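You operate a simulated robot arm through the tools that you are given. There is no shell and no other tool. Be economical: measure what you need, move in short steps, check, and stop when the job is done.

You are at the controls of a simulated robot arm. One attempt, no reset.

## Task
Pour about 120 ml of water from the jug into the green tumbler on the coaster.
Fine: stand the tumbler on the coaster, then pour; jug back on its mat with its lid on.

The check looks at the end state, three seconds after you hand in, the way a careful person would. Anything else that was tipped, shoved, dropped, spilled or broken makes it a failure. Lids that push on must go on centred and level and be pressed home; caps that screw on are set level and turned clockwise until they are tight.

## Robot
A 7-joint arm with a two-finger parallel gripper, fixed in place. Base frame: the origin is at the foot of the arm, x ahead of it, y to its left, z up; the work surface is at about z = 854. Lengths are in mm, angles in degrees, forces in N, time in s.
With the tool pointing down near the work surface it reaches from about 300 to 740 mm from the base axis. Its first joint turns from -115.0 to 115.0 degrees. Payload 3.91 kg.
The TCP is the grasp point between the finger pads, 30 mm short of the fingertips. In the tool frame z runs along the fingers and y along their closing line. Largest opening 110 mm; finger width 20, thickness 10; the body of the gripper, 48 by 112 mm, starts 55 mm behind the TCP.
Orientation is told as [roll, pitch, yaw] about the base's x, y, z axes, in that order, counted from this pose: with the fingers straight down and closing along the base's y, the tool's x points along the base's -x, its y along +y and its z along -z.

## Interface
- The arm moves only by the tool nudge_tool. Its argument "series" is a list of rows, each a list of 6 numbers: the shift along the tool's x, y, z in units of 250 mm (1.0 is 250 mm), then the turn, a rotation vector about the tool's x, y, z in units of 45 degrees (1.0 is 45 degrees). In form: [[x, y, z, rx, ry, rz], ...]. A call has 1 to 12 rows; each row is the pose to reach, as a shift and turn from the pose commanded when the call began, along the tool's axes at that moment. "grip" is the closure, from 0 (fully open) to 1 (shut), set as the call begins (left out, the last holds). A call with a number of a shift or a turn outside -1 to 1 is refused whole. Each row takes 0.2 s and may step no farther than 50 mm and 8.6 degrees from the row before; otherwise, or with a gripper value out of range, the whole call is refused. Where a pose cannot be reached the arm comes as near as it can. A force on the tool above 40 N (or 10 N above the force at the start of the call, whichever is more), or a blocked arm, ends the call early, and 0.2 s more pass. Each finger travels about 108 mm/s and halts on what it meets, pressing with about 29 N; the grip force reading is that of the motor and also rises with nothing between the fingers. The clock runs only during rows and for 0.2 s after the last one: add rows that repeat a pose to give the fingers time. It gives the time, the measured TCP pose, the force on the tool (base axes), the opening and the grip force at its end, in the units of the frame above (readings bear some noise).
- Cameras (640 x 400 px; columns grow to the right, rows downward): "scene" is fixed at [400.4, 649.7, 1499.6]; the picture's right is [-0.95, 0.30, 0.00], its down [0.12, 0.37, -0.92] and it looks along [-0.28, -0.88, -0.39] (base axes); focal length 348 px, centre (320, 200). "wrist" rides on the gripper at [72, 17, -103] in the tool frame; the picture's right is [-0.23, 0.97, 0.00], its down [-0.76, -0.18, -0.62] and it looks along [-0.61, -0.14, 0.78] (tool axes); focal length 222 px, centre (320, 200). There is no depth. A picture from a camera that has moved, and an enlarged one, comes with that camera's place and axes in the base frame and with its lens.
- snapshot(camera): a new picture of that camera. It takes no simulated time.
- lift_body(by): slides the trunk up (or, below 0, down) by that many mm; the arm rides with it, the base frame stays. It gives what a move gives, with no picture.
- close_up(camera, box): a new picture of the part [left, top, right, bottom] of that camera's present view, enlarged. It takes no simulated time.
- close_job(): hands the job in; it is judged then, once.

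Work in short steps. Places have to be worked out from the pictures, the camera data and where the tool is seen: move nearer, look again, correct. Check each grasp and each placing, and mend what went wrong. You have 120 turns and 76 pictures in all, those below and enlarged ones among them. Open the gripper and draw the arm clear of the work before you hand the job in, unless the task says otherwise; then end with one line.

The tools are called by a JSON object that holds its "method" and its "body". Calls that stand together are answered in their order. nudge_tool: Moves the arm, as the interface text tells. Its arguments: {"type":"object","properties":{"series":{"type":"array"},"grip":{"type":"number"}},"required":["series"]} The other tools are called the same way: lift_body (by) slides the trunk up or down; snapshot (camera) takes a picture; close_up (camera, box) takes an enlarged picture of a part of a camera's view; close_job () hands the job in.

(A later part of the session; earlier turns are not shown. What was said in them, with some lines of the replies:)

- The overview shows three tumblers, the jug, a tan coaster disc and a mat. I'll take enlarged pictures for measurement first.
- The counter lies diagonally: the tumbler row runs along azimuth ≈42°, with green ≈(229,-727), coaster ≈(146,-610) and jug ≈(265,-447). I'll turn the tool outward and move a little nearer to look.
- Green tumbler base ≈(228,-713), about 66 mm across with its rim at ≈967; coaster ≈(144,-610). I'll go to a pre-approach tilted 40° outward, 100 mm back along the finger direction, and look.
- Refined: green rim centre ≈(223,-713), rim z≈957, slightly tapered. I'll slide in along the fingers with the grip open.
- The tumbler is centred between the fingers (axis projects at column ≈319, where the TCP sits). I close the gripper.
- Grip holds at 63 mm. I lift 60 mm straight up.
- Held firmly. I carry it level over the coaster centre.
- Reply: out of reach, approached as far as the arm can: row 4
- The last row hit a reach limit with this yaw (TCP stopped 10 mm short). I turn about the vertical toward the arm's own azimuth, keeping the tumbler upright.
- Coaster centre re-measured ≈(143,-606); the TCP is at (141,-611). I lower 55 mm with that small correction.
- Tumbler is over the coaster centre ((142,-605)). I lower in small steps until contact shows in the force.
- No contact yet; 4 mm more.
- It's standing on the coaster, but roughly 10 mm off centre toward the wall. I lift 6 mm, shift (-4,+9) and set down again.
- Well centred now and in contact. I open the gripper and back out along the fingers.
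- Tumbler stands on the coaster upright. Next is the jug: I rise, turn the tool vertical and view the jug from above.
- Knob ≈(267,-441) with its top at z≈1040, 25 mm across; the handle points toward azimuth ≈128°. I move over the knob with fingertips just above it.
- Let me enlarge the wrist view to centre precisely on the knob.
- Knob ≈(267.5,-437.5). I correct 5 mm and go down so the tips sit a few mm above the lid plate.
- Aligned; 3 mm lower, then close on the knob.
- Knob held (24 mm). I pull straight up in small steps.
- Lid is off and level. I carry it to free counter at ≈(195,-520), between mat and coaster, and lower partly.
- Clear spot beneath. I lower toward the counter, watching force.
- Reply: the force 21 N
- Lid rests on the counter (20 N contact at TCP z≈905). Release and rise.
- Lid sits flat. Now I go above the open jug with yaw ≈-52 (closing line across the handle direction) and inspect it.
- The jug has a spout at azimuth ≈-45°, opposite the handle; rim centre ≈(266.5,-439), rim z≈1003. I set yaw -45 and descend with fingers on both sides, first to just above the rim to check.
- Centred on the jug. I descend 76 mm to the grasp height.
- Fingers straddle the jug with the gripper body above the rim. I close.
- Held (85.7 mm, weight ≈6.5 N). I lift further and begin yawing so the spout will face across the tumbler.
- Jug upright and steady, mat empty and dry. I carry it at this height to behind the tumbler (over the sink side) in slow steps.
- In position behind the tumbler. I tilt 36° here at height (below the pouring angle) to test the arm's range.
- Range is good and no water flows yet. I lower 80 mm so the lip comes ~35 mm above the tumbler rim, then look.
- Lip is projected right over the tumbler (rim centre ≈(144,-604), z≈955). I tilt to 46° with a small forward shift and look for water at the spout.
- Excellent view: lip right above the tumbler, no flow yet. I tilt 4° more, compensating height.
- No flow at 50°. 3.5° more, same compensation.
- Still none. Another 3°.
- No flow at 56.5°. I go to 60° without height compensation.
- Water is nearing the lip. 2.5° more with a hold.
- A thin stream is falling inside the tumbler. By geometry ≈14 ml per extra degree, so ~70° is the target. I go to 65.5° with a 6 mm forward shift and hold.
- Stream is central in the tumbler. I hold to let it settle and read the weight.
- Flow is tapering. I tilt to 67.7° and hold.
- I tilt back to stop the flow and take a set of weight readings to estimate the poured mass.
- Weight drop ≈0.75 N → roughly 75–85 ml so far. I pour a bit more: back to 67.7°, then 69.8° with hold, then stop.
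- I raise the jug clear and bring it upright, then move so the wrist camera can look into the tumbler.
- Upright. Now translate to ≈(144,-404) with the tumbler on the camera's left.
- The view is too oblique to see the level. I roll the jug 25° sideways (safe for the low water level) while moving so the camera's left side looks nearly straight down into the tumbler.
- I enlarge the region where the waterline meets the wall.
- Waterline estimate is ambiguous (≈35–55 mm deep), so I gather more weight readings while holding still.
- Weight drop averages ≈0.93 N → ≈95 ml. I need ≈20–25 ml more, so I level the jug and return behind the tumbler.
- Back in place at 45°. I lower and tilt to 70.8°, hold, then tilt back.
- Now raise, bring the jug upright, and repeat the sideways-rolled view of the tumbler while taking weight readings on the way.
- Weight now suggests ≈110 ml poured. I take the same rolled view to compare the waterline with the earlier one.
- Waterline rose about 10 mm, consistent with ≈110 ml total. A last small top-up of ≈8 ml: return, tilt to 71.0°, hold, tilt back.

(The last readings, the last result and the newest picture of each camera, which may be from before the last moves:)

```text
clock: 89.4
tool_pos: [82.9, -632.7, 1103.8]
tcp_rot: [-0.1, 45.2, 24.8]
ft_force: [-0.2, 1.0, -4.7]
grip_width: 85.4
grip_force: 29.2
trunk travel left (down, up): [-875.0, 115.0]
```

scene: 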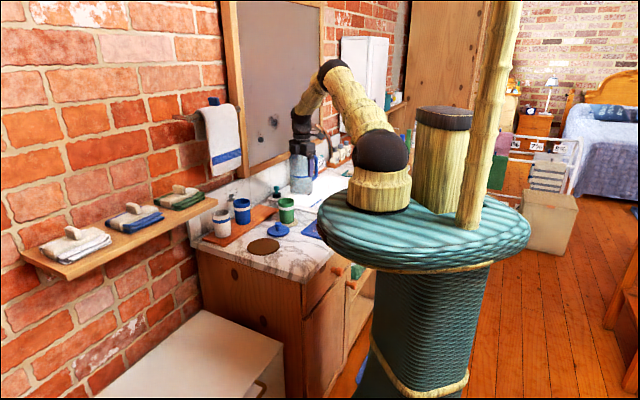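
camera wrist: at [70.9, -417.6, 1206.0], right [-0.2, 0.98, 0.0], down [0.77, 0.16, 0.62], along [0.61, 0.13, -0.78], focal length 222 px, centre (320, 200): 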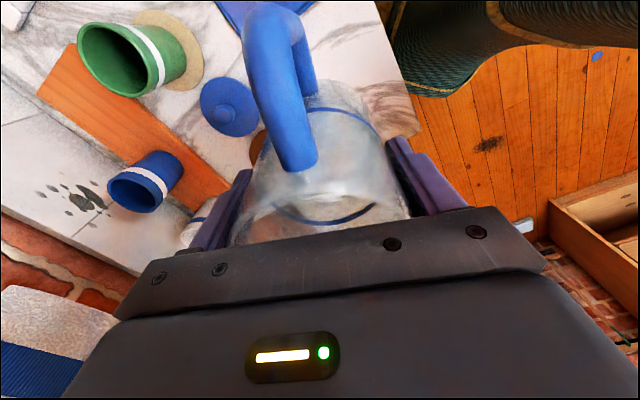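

{"method": "nudge_tool", "body": {"series": [[-0.07, 0, 0.072, 0, 0.05, 0], [-0.14, 0, 0.143, 0, 0.1, 0], [-0.21, 0, 0.215, 0, 0.16, 0], [-0.274, 0, 0.286, 0, 0.25, 0], [-0.274, 0, 0.286, 0, 0.41, 0], [-0.274, 0, 0.286, 0, 0.574, 0], [-0.274, 0, 0.286, 0, 0.574, 0], [-0.274, 0, 0.286, 0, 0.574, 0], [-0.274, 0, 0.286, 0, 0.574, 0], [-0.274, 0, 0.286, 0, 0.574, 0], [-0.274, 0, 0.286, 0, 0.574, 0]]}}

{"method": "nudge_tool", "body": {"series": [[0, 0, 0, 0, 0, 0], [0, 0, 0, 0, 0, 0], [0, 0, 0, 0, 0, 0], [0, 0, 0, 0, -0.15, 0], [0, 0, 0, 0, -0.3, 0], [0, 0, 0, 0, -0.45, 0]]}}

{"method": "nudge_tool", "body": {"series": [[0.09, 0, -0.076, 0, 0, 0], [0.18, 0, -0.153, 0, 0, 0], [0.27, 0, -0.229, 0, 0, 0], [0.305, 0, -0.259, 0, -0.14, 0], [0.305, 0, -0.259, 0, -0.29, 0], [0.305, 0, -0.259, 0, -0.44, 0], [0.305, 0, -0.259, 0, -0.59, 0], [0.305, 0, -0.259, 0, -0.74, 0], [0.305, 0, -0.259, 0, -0.88, 0], [0.305, 0, -0.259, 0, -1.0, 0]]}}

{"method": "nudge_tool", "body": {"series": [[0, 0, 0, 0, -0.124, 0], [0, 0, 0, 0, -0.124, 0]]}}

{"method": "nudge_tool", "body": {"series": [[0, 0, 0, 0, 0, 0]]}}

{"method": "nudge_tool", "body": {"series": [[0, 0, 0, 0, 0, 0]]}}

{"method": "nudge_tool", "body": {"series": [[0, 0, 0, 0, 0, 0]]}}

{"method": "nudge_tool", "body": {"series": [[0, 0, 0, 0, 0, 0]]}}

{"method": "nudge_tool", "body": {"series": [[0, 0, 0, 0, 0, 0]]}}

{"method": "nudge_tool", "body": {"series": [[0, 0, 0, 0, 0, 0]]}}

{"method": "nudge_tool", "body": {"series": [[0, 0, 0, 0, 0, 0]]}}

{"method": "nudge_tool", "body": {"series": [[0, 0, 0, 0, 0, 0]]}}

```text
clock: 91.8
tool_pos: [81.7, -634.6, 1005.8]
tcp_rot: [0.1, 71.0, 25.0]
ft_force: [-0.9, -1.2, -5.5]
grip_width: 85.5
grip_force: 28.7
trunk travel left (down, up): [-875.0, 115.0]
```

```text
clock: 93.2
tool_pos: [79.9, -633.7, 1005.4]
tcp_rot: [0.2, 50.6, 25.0]
ft_force: [-1.2, 0.4, -5.2]
grip_width: 85.2
grip_force: 29.0
trunk travel left (down, up): [-875.0, 115.0]
```

```text
clock: 95.4
tool_pos: [80.9, -632.1, 1106.9]
tcp_rot: [0.0, 5.6, 24.9]
ft_force: [-0.1, 0.0, -5.7]
grip_width: 85.5
grip_force: 28.7
trunk travel left (down, up): [-875.0, 115.0]
```

```text
clock: 96.0
tool_pos: [83.3, -632.3, 1106.1]
tcp_rot: [0.0, 0.1, 24.9]
ft_force: [0.5, 0.0, -5.9]
grip_width: 85.2
grip_force: 29.1
trunk travel left (down, up): [-875.0, 115.0]
```

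```text
clock: 96.4
tool_pos: [80.9, -632.4, 1105.5]
tcp_rot: [0.1, 0.2, 24.8]
ft_force: [0.1, 0.0, -5.3]
grip_width: 85.2
grip_force: 29.0
trunk travel left (down, up): [-875.0, 115.0]
```

```text
clock: 96.8
tool_pos: [82.2, -633.9, 1104.6]
tcp_rot: [0.0, 0.2, 24.9]
ft_force: [0.0, -0.1, -5.2]
grip_width: 85.4
grip_force: 29.1
trunk travel left (down, up): [-875.0, 115.0]
```

```text
clock: 97.2
tool_pos: [81.5, -633.3, 1105.8]
tcp_rot: [0.1, 0.2, 24.9]
ft_force: [-0.5, -0.5, -5.2]
grip_width: 85.4
grip_force: 28.8
trunk travel left (down, up): [-875.0, 115.0]
```

```text
clock: 97.6
tool_pos: [82.6, -632.1, 1105.5]
tcp_rot: [0.1, 0.2, 25.0]
ft_force: [0.0, 0.2, -5.1]
grip_width: 85.5
grip_force: 29.5
trunk travel left (down, up): [-875.0, 115.0]
```

```text
clock: 98.0
tool_pos: [81.3, -632.1, 1104.7]
tcp_rot: [0.0, 0.2, 24.8]
ft_force: [0.5, 0.0, -5.2]
grip_width: 85.3
grip_force: 29.4
trunk travel left (down, up): [-875.0, 115.0]
```

```text
clock: 98.4
tool_pos: [81.4, -631.6, 1106.4]
tcp_rot: [0.1, 0.2, 25.0]
ft_force: [0.7, -0.2, -4.6]
grip_width: 85.2
grip_force: 29.2
trunk travel left (down, up): [-875.0, 115.0]
```

```text
clock: 98.8
tool_pos: [81.9, -633.8, 1105.0]
tcp_rot: [0.0, 0.1, 25.0]
ft_force: [0.2, 0.5, -4.7]
grip_width: 85.4
grip_force: 28.8
trunk travel left (down, up): [-875.0, 115.0]
```

```text
clock: 99.2
tool_pos: [81.8, -633.0, 1106.0]
tcp_rot: [0.0, 0.2, 24.8]
ft_force: [-0.4, -0.6, -5.0]
grip_width: 85.4
grip_force: 28.8
trunk travel left (down, up): [-875.0, 115.0]
```

Total weight drop now ≈1.2–1.3 N, so ≈120 ml. Pouring done; I carry the jug back over its mat.

{"method": "nudge_tool", "body": {"series": [[-0.08, 0.032, 0, 0, 0, 0], [-0.2, 0.079, 0, 0, 0, 0], [-0.33, 0.13, 0, 0, 0, 0], [-0.46, 0.182, 0, 0, 0, 0], [-0.59, 0.233, 0, 0, 0, 0], [-0.72, 0.285, 0, 0, 0, 0], [-0.84, 0.332, 0, 0, 0, 0], [-0.93, 0.368, 0, 0, 0, 0], [-0.996, 0.394, 0, 0, 0, 0]]}}

{"method": "nudge_tool", "body": {"series": [[0, 0, 0, 0, 0, 0.12], [0, 0, 0, 0, 0, 0.27], [0, 0, 0, 0, 0, 0.42], [0, 0, 0, 0, 0, 0.57], [0, 0, 0, 0, 0, 0.72], [0, 0, 0, 0, 0, 0.87], [0, 0, 0, 0, 0, 1.0]]}}

{"method": "nudge_tool", "body": {"series": [[0, 0, 0, 0, 0, 0.15], [0, 0, 0, 0, 0, 0.3], [0, 0, 0, 0, 0, 0.45], [0, 0, 0, 0, 0, 0.556], [0, 0, 0, 0, 0, 0.556]]}}

```text
clock: 101.2
tool_pos: [266.1, -439.7, 1104.3]
tcp_rot: [0.0, 0.2, 24.8]
ft_force: [0.2, -0.6, -5.2]
grip_width: 85.5
grip_force: 29.0
trunk travel left (down, up): [-875.0, 115.0]
```

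```text
clock: 102.8
tool_pos: [266.2, -439.4, 1104.3]
tcp_rot: [-0.1, 0.1, -20.3]
ft_force: [-0.3, -0.2, -5.2]
grip_width: 85.3
grip_force: 29.5
trunk travel left (down, up): [-875.0, 115.0]
```

```text
clock: 104.0
tool_pos: [267.3, -438.1, 1105.0]
tcp_rot: [-0.1, 0.1, -45.2]
ft_force: [-0.4, 0.2, -5.0]
grip_width: 85.2
grip_force: 29.0
trunk travel left (down, up): [-875.0, 115.0]
```

Over the mat with the original yaw. I lower to ~15 mm above the mat and check.

{"method": "nudge_tool", "body": {"series": [[0, 0, 0.13, 0, 0, 0], [0, 0, 0.28, 0, 0, 0], [0, 0, 0.42, 0, 0, 0], [0, 0, 0.52, 0, 0, 0]]}}

{"method": "close_up", "body": {"camera": "scene", "box": [220, 170, 320, 260]}}

```text
clock: 105.0
tool_pos: [267.8, -438.5, 973.7]
tcp_rot: [-0.2, 0.2, -45.2]
ft_force: [0.7, -0.4, -5.6]
grip_width: 85.1
grip_force: 28.9
trunk travel left (down, up): [-875.0, 115.0]
```

```text
4.44 times, centred on (270, 215) of scene
camera zoom: at [400.4, 649.7, 1499.6], right [-0.95, 0.3, 0.0], down [0.12, 0.37, -0.92], along [-0.28, -0.88, -0.39], focal length 1546 px, centre (542, 133)
```

zoom: 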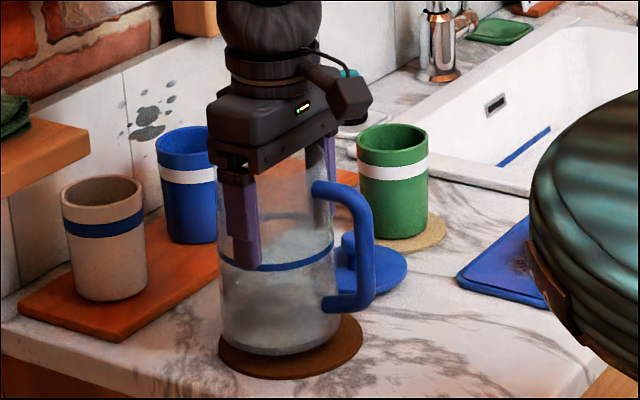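

Upright over the mat; a 2.5 mm correction brings it to the original spot. I lower gently.

{"method": "nudge_tool", "body": {"series": [[0.01, -0.004, 0.02, 0, 0, 0], [0.01, -0.004, 0.044, 0, 0, 0]]}}

{"method": "nudge_tool", "body": {"series": [[0, 0, 0.008, 0, 0, 0], [0, 0, 0.016, 0, 0, 0]]}}

```text
clock: 105.6
tool_pos: [263.7, -435.9, 964.0]
tcp_rot: [-0.2, 0.2, -45.2]
ft_force: [0.3, 0.0, -5.4]
grip_width: 85.3
grip_force: 28.6
trunk travel left (down, up): [-875.0, 115.0]
```

```text
clock: 106.2
tool_pos: [263.6, -437.0, 962.6]
tcp_rot: [-0.2, -0.1, -45.1]
ft_force: [0.2, 3.4, 20.0]
grip_width: 85.4
grip_force: 28.8
trunk travel left (down, up): [-875.0, 115.0]
```

Contact on the mat (20 N). I ease up 1.5 mm, release, and check.

{"method": "nudge_tool", "body": {"series": [[0, 0, -0.008, 0, 0, 0]]}}

{"method": "nudge_tool", "body": {"series": [[0, 0, 0, 0, 0, 0], [0, 0, 0, 0, 0, 0], [0, 0, 0, 0, 0, 0]], "grip": 0}}

{"method": "nudge_tool", "body": {"series": [[0, 0, -0.1, 0, 0, 0], [0, 0, -0.25, 0, 0, 0], [0, 0, -0.42, 0, 0, 0], [0, 0, -0.6, 0, 0, 0]]}}

{"method": "snapshot", "body": {"camera": "wrist"}}

```text
clock: 106.6
tool_pos: [263.6, -437.6, 962.0]
tcp_rot: [-0.2, -0.1, -45.1]
ft_force: [3.5, 2.7, 10.3]
grip_width: 85.2
grip_force: 29.1
trunk travel left (down, up): [-875.0, 115.0]
```

```text
clock: 107.4
tool_pos: [263.3, -437.3, 962.0]
tcp_rot: [-0.2, 0.0, -45.2]
ft_force: [-0.2, 0.4, 0.2]
grip_width: 110.0
grip_force: 0.1
trunk travel left (down, up): [-875.0, 115.0]
```

```text
clock: 108.4
tool_pos: [264.4, -436.6, 1113.5]
tcp_rot: [-0.1, 0.1, -45.2]
ft_force: [0.0, 0.1, 0.0]
grip_width: 110.0
grip_force: 0.1
trunk travel left (down, up): [-875.0, 115.0]
```

```text
10 pictures are left
camera wrist: at [225.2, -373.0, 1215.8], right [0.85, 0.53, 0.0], down [0.41, -0.66, 0.62], along [0.33, -0.53, -0.78], focal length 222 px, centre (320, 200)
```

wrist: 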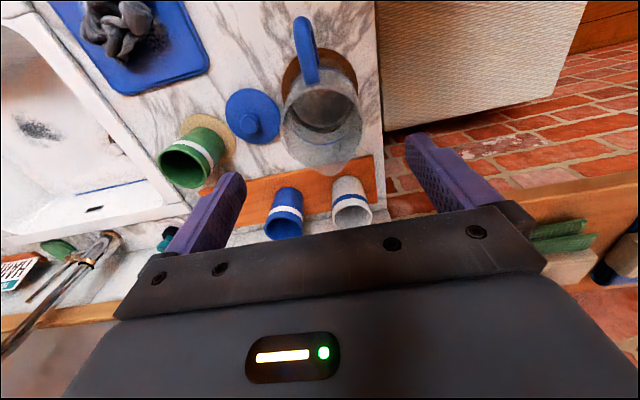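

Jug is upright on its mat. I enlarge the rim to measure its centre for the lid.

{"method": "close_up", "body": {"camera": "wrist", "box": [260, 50, 385, 190]}}

```text
2.86 times, centred on (322, 120) of wrist
camera zoom: at [225.2, -373.0, 1215.8], right [0.85, 0.53, 0.0], down [0.41, -0.66, 0.62], along [0.33, -0.53, -0.78], focal length 635 px, centre (313, 429)
```

zoom: 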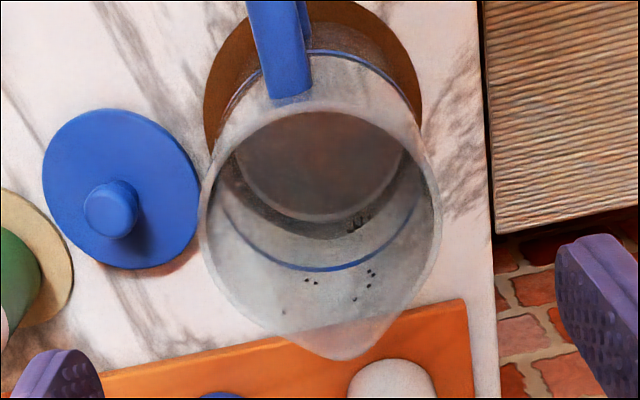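

I go above the lid at (196,-520) with yaw -75 and descend partway.

{"method": "nudge_tool", "body": {"series": [[-0.008, -0.086, 0, 0, 0, 0.133], [-0.017, -0.172, 0, 0, 0, 0.267], [-0.025, -0.257, 0, 0, 0, 0.4], [-0.034, -0.343, 0, 0, 0, 0.533], [-0.042, -0.429, 0, 0, 0, 0.664], [-0.042, -0.429, 0, 0, 0, 0.664]], "grip": 0.4}}

{"method": "nudge_tool", "body": {"series": [[0, 0, 0.15, 0, 0, 0], [0, 0, 0.3, 0, 0, 0], [0, 0, 0.45, 0, 0, 0], [0, 0, 0.6, 0, 0, 0], [0, 0, 0.68, 0, 0, 0]]}}

{"method": "close_up", "body": {"camera": "wrist", "box": [240, 80, 400, 230]}}

```text
clock: 109.8
tool_pos: [196.4, -520.5, 1110.4]
tcp_rot: [-0.3, 0.0, -75.1]
ft_force: [0.2, -0.3, 0.6]
grip_width: 66.0
grip_force: 0.0
trunk travel left (down, up): [-875.0, 115.0]
```

```text
clock: 111.0
tool_pos: [196.1, -520.3, 941.3]
tcp_rot: [-0.3, 0.0, -75.0]
ft_force: [-0.6, -0.6, 0.3]
grip_width: 65.9
grip_force: 0.0
trunk travel left (down, up): [-875.0, 115.0]
```

```text
2.67 times, centred on (320, 155) of wrist
camera zoom: at [192.7, -445.4, 1042.6], right [1.0, 0.03, 0.0], down [0.03, -0.78, 0.62], along [0.02, -0.62, -0.78], focal length 592 px, centre (320, 320)
```

zoom: 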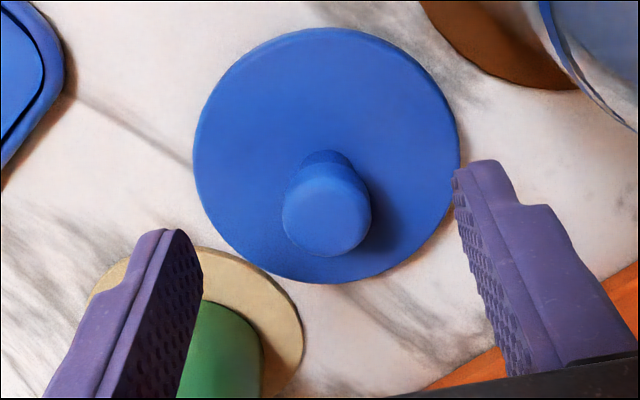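

Lid untouched and aligned with the TCP. I descend and grip the knob.

{"method": "nudge_tool", "body": {"series": [[0, 0, 0.07, -0.002, 0.006, 0], [0, 0, 0.142, -0.002, 0.006, 0]]}}

{"method": "nudge_tool", "body": {"series": [[0, 0, 0, 0, 0, 0], [0, 0, 0, 0, 0, 0], [0, 0, 0, 0, 0, 0]], "grip": 1}}

{"method": "nudge_tool", "body": {"series": [[0, 0, -0.05, 0, 0, 0], [0, 0, -0.2, 0, 0, 0], [0, 0, -0.38, 0, 0, 0], [0, 0, -0.56, 0, 0, 0], [0, 0, -0.74, 0, 0, 0], [0, 0, -0.8, 0, 0, 0]]}}

```text
clock: 111.6
tool_pos: [194.7, -519.8, 905.8]
tcp_rot: [-0.1, 0.3, -75.0]
ft_force: [-1.3, -0.4, 0.0]
grip_width: 66.1
grip_force: 0.0
trunk travel left (down, up): [-875.0, 115.0]
```

```text
clock: 112.4
tool_pos: [196.0, -520.5, 906.3]
tcp_rot: [0.0, 0.3, -75.0]
ft_force: [-0.2, 0.0, -0.1]
grip_width: 24.1
grip_force: 28.7
trunk travel left (down, up): [-875.0, 115.0]
```

```text
clock: 113.8
tool_pos: [196.0, -522.0, 1108.2]
tcp_rot: [-0.1, 0.4, -75.1]
ft_force: [0.3, 0.1, -0.1]
grip_width: 24.1
grip_force: 28.9
trunk travel left (down, up): [-875.0, 115.0]
```

Lid gripped. I carry it above the jug and stop ≈12 mm above seating to check alignment.

{"method": "nudge_tool", "body": {"series": [[0.083, 0.119, 0, 0, 0, 0], [0.167, 0.238, 0, 0, 0, 0], [0.25, 0.357, 0, 0, 0, 0], [0.25, 0.357, 0.09, 0, 0, 0], [0.25, 0.357, 0.176, 0, 0, 0]]}}

{"method": "close_up", "body": {"camera": "scene", "box": [235, 165, 305, 225]}}

{"method": "close_up", "body": {"camera": "wrist", "box": [240, 50, 400, 220]}}

```text
clock: 115.0
tool_pos: [265.3, -438.4, 1063.5]
tcp_rot: [-0.1, 0.2, -75.1]
ft_force: [0.0, 0.9, 0.1]
grip_width: 24.3
grip_force: 29.0
trunk travel left (down, up): [-875.0, 115.0]
```

```text
6.67 times, centred on (270, 195) of scene
camera zoom: at [400.4, 649.7, 1499.6], right [-0.95, 0.3, 0.0], down [0.12, 0.37, -0.92], along [-0.28, -0.88, -0.39], focal length 2318 px, centre (653, 233)
```

zoom: 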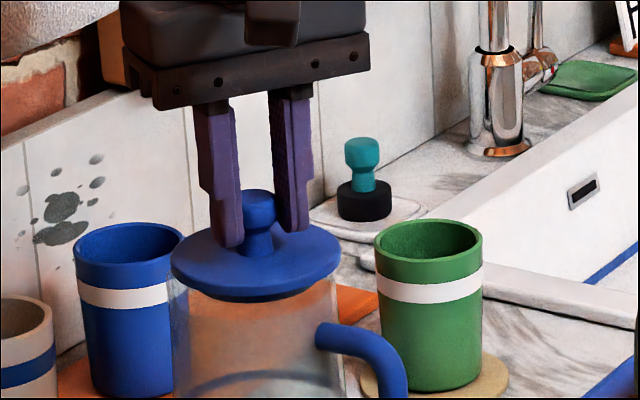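

```text
2.35 times, centred on (320, 135) of wrist
camera zoom: at [263.5, -364.1, 1166.3], right [1.0, 0.03, 0.0], down [0.03, -0.78, 0.62], along [0.02, -0.62, -0.78], focal length 523 px, centre (320, 353)
```

zoom: 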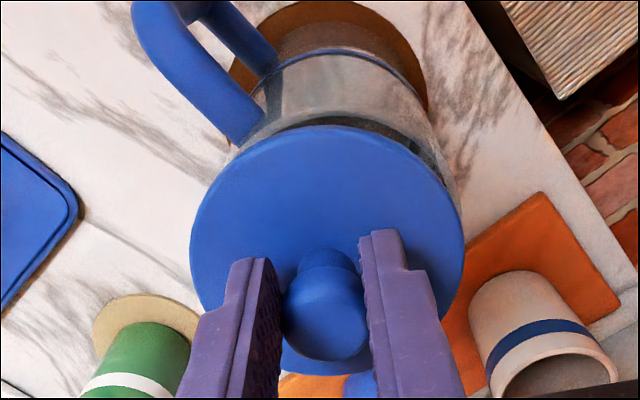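

Lid is level and centred over the jug in the scene view. I lower in small steps.

{"method": "nudge_tool", "body": {"series": [[0, 0, 0.016, 0, 0, 0], [0, 0, 0.032, 0, 0, 0]]}}

{"method": "nudge_tool", "body": {"series": [[0, 0, 0.008, 0, 0, 0], [0, 0, 0.016, 0, 0, 0]]}}

```text
clock: 115.6
tool_pos: [265.3, -437.9, 1054.7]
tcp_rot: [-0.1, 0.3, -75.0]
ft_force: [0.8, 0.2, -0.4]
grip_width: 24.0
grip_force: 29.0
trunk travel left (down, up): [-875.0, 115.0]
```

```text
clock: 116.2
tool_pos: [265.7, -437.9, 1050.6]
tcp_rot: [-0.1, 0.1, -74.9]
ft_force: [0.6, 1.0, 0.8]
grip_width: 24.1
grip_force: 29.1
trunk travel left (down, up): [-875.0, 115.0]
```

No catching so far. I press further down in 2 mm steps.

{"method": "nudge_tool", "body": {"series": [[0, 0, 0.008, 0, 0, 0]]}}

{"method": "nudge_tool", "body": {"series": [[0, 0, 0.008, 0, 0, 0]]}}

{"method": "close_up", "body": {"camera": "scene", "box": [235, 165, 305, 225]}}

```text
clock: 116.6
tool_pos: [264.9, -438.2, 1050.1]
tcp_rot: [0.0, 0.1, -74.9]
ft_force: [3.1, 2.5, 10.8]
grip_width: 24.0
grip_force: 29.5
trunk travel left (down, up): [-875.0, 115.0]
```

```text
clock: 117.0
tool_pos: [267.3, -437.0, 1049.7]
tcp_rot: [0.0, -0.1, -75.0]
ft_force: [6.5, 2.2, 21.4]
grip_width: 24.2
grip_force: 28.7
trunk travel left (down, up): [-875.0, 115.0]
```

```text
6.67 times, centred on (270, 195) of scene
camera zoom: at [400.4, 649.7, 1499.6], right [-0.95, 0.3, 0.0], down [0.12, 0.37, -0.92], along [-0.28, -0.88, -0.39], focal length 2318 px, centre (653, 233)
```

zoom: 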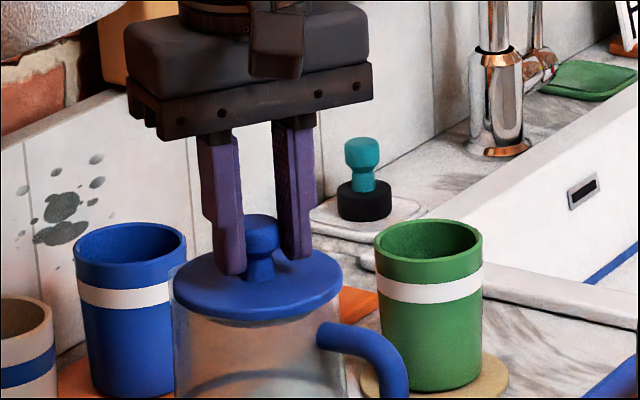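

Contact begins at the original seated height (≈1050). I press harder to make sure it is home.

{"method": "nudge_tool", "body": {"series": [[0, 0, 0.006, 0, 0, 0], [0, 0, 0.01, 0, 0, 0]]}}

{"method": "nudge_tool", "body": {"series": [[0, 0, 0.006, 0, 0, 0]]}}

```text
clock: 117.6
tool_pos: [264.7, -436.7, 1045.3]
tcp_rot: [-0.1, 0.2, -75.0]
ft_force: [5.3, -0.4, 21.1]
grip_width: 23.9
grip_force: 28.6
trunk travel left (down, up): [-875.0, 115.0]
```

```text
clock: 118.0
tool_pos: [265.1, -436.7, 1045.2]
tcp_rot: [-0.1, 0.0, -75.0]
ft_force: [7.1, -1.4, 31.5]
grip_width: 24.2
grip_force: 29.0
trunk travel left (down, up): [-875.0, 115.0]
```

It moved down another 4 mm and then stiffened (31 N): pressed home. I release and rise to inspect.

{"method": "nudge_tool", "body": {"series": [[0, 0, -0.016, 0, 0, 0], [0, 0, -0.016, 0, 0, 0]]}}

{"method": "nudge_tool", "body": {"series": [[0, 0, 0, 0, 0, 0], [0, 0, 0, 0, 0, 0], [0, 0, 0, 0, 0, 0]], "grip": 0.4}}

{"method": "nudge_tool", "body": {"series": [[0, 0, -0.1, 0, 0, 0], [0, 0, -0.25, 0, 0, 0], [0, 0, -0.42, 0, 0, 0]]}}

{"method": "close_up", "body": {"camera": "scene", "box": [235, 180, 305, 250]}}

```text
clock: 118.6
tool_pos: [263.2, -436.0, 1046.1]
tcp_rot: [-0.2, 0.4, -75.0]
ft_force: [5.2, -1.1, 8.3]
grip_width: 24.2
grip_force: 28.9
trunk travel left (down, up): [-875.0, 115.0]
```

```text
clock: 119.4
tool_pos: [263.8, -437.1, 1045.4]
tcp_rot: [-0.1, 0.3, -75.2]
ft_force: [-0.1, 0.3, 1.5]
grip_width: 66.3
grip_force: 0.0
trunk travel left (down, up): [-875.0, 115.0]
```

```text
clock: 120.2
tool_pos: [265.7, -436.6, 1152.1]
tcp_rot: [-0.1, 0.2, -74.9]
ft_force: [-0.6, 0.5, 0.6]
grip_width: 66.2
grip_force: 0.1
trunk travel left (down, up): [-875.0, 115.0]
```

```text
5.71 times, centred on (270, 215) of scene
camera zoom: at [400.4, 649.7, 1499.6], right [-0.95, 0.3, 0.0], down [0.12, 0.37, -0.92], along [-0.28, -0.88, -0.39], focal length 1987 px, centre (606, 114)
```

zoom: 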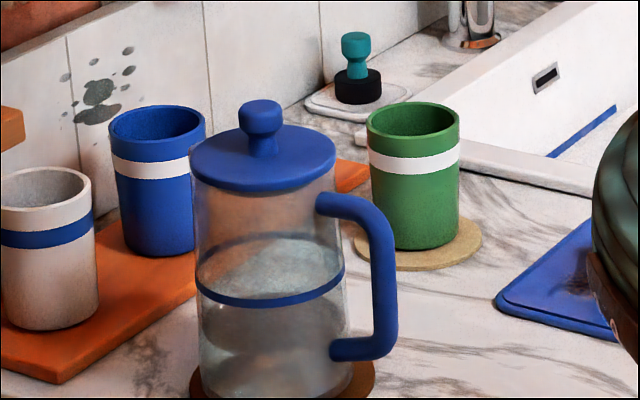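

Lid appears level and at its original height relative to the handle. For certainty I press on the knob top with closed fingers.

{"method": "nudge_tool", "body": {"series": [[0, 0, 0, 0, 0, 0], [0, 0, 0.1, 0, 0, 0], [0, 0, 0.2, 0, 0, 0], [0, 0, 0.28, 0, 0, 0]], "grip": 1}}

{"method": "nudge_tool", "body": {"series": [[0, 0, 0.012, 0, 0, 0], [0, 0, 0.024, 0, 0, 0]]}}

```text
clock: 121.2
tool_pos: [265.2, -436.8, 1082.1]
tcp_rot: [-0.1, 0.3, -75.0]
ft_force: [0.5, -0.6, 1.3]
grip_width: 0.0
grip_force: 28.7
trunk travel left (down, up): [-875.0, 115.0]
```

```text
clock: 121.8
tool_pos: [264.6, -436.5, 1076.7]
tcp_rot: [-0.2, 0.2, -75.1]
ft_force: [-0.9, -0.5, 1.3]
grip_width: 0.0
grip_force: 29.0
trunk travel left (down, up): [-875.0, 115.0]
```

{"method": "nudge_tool", "body": {"series": [[0, 0, 0.012, 0, 0, 0], [0, 0, 0.024, 0, 0, 0]]}}

{"method": "nudge_tool", "body": {"series": [[0, 0, 0.01, 0, 0, 0], [0, 0, 0.02, 0, 0, 0]]}}

```text
clock: 122.4
tool_pos: [265.4, -437.5, 1070.2]
tcp_rot: [-0.2, 0.1, -75.0]
ft_force: [0.0, 1.3, 1.7]
grip_width: 0.0
grip_force: 29.0
trunk travel left (down, up): [-875.0, 115.0]
```

```text
clock: 123.1
tool_pos: [265.7, -438.6, 1069.2]
tcp_rot: [0.1, -0.4, -75.0]
ft_force: [-2.0, 4.9, 22.8]
grip_width: 0.0
grip_force: 29.0
trunk travel left (down, up): [-875.0, 115.0]
stopped in row 2: the force on the tool passed its limit (the readings are from after the stop); the commanded pose is now the measured one
```

Stiff at >40 N with no further travel: the lid is home. I rise, open, and draw the arm clear.

{"method": "nudge_tool", "body": {"series": [[0, 0, -0.06, 0, 0, 0], [0, 0, -0.2, 0, 0, 0], [0, 0, -0.38, 0, 0, 0], [0.1, 0, -0.55, 0, 0, 0], [0.25, 0, -0.65, 0, 0, 0], [0.4, 0, -0.7, 0, 0, 0]]}}

{"method": "nudge_tool", "body": {"series": [[0, 0, 0, 0, 0, 0], [0, 0, 0, 0, 0, 0], [0, 0, 0, 0, 0, 0]], "grip": 0}}

{"method": "snapshot", "body": {"camera": "wrist"}}

{"method": "close_up", "body": {"camera": "scene", "box": [200, 170, 330, 270]}}

```text
clock: 124.5
tool_pos: [242.1, -337.9, 1240.8]
tcp_rot: [0.0, -0.2, -75.0]
ft_force: [-0.4, -0.3, 0.1]
grip_width: 0.0
grip_force: 29.0
trunk travel left (down, up): [-875.0, 115.0]
```

```text
clock: 125.3
tool_pos: [243.7, -341.2, 1240.1]
tcp_rot: [0.0, -0.3, -74.9]
ft_force: [-0.4, 0.2, 0.2]
grip_width: 109.9
grip_force: 0.0
trunk travel left (down, up): [-875.0, 115.0]
```

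```text
3 pictures are left
camera wrist: at [239.9, -265.2, 1341.9], right [1.0, 0.03, 0.0], down [0.02, -0.78, 0.63], along [0.02, -0.63, -0.78], focal length 222 px, centre (320, 200)
```

wrist: 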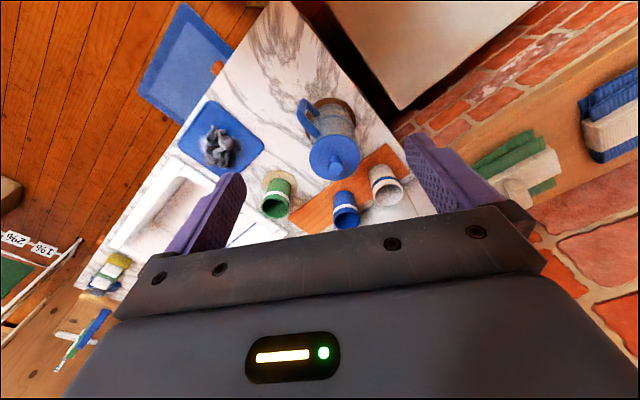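

```text
4.00 times, centred on (265, 220) of scene
camera zoom: at [400.4, 649.7, 1499.6], right [-0.95, 0.3, 0.0], down [0.12, 0.37, -0.92], along [-0.28, -0.88, -0.39], focal length 1391 px, centre (540, 120)
```

zoom: 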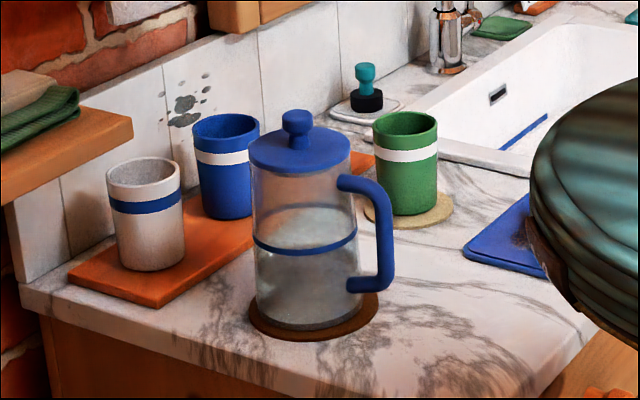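

Everything stands upright: the tumbler is on the coaster, the jug is on its mat with the lid level, the counter is dry, and the arm is clear. I hand in.

{"method": "close_job", "body": {}}

```text
The job is handed in.
```

The green tumbler stands on the coaster with about 120 ml of water in it, estimated from the jug's weight loss rather than measured directly. The jug is back on its mat with its lid pressed home, and the last pictures show nothing spilled or knocked over.
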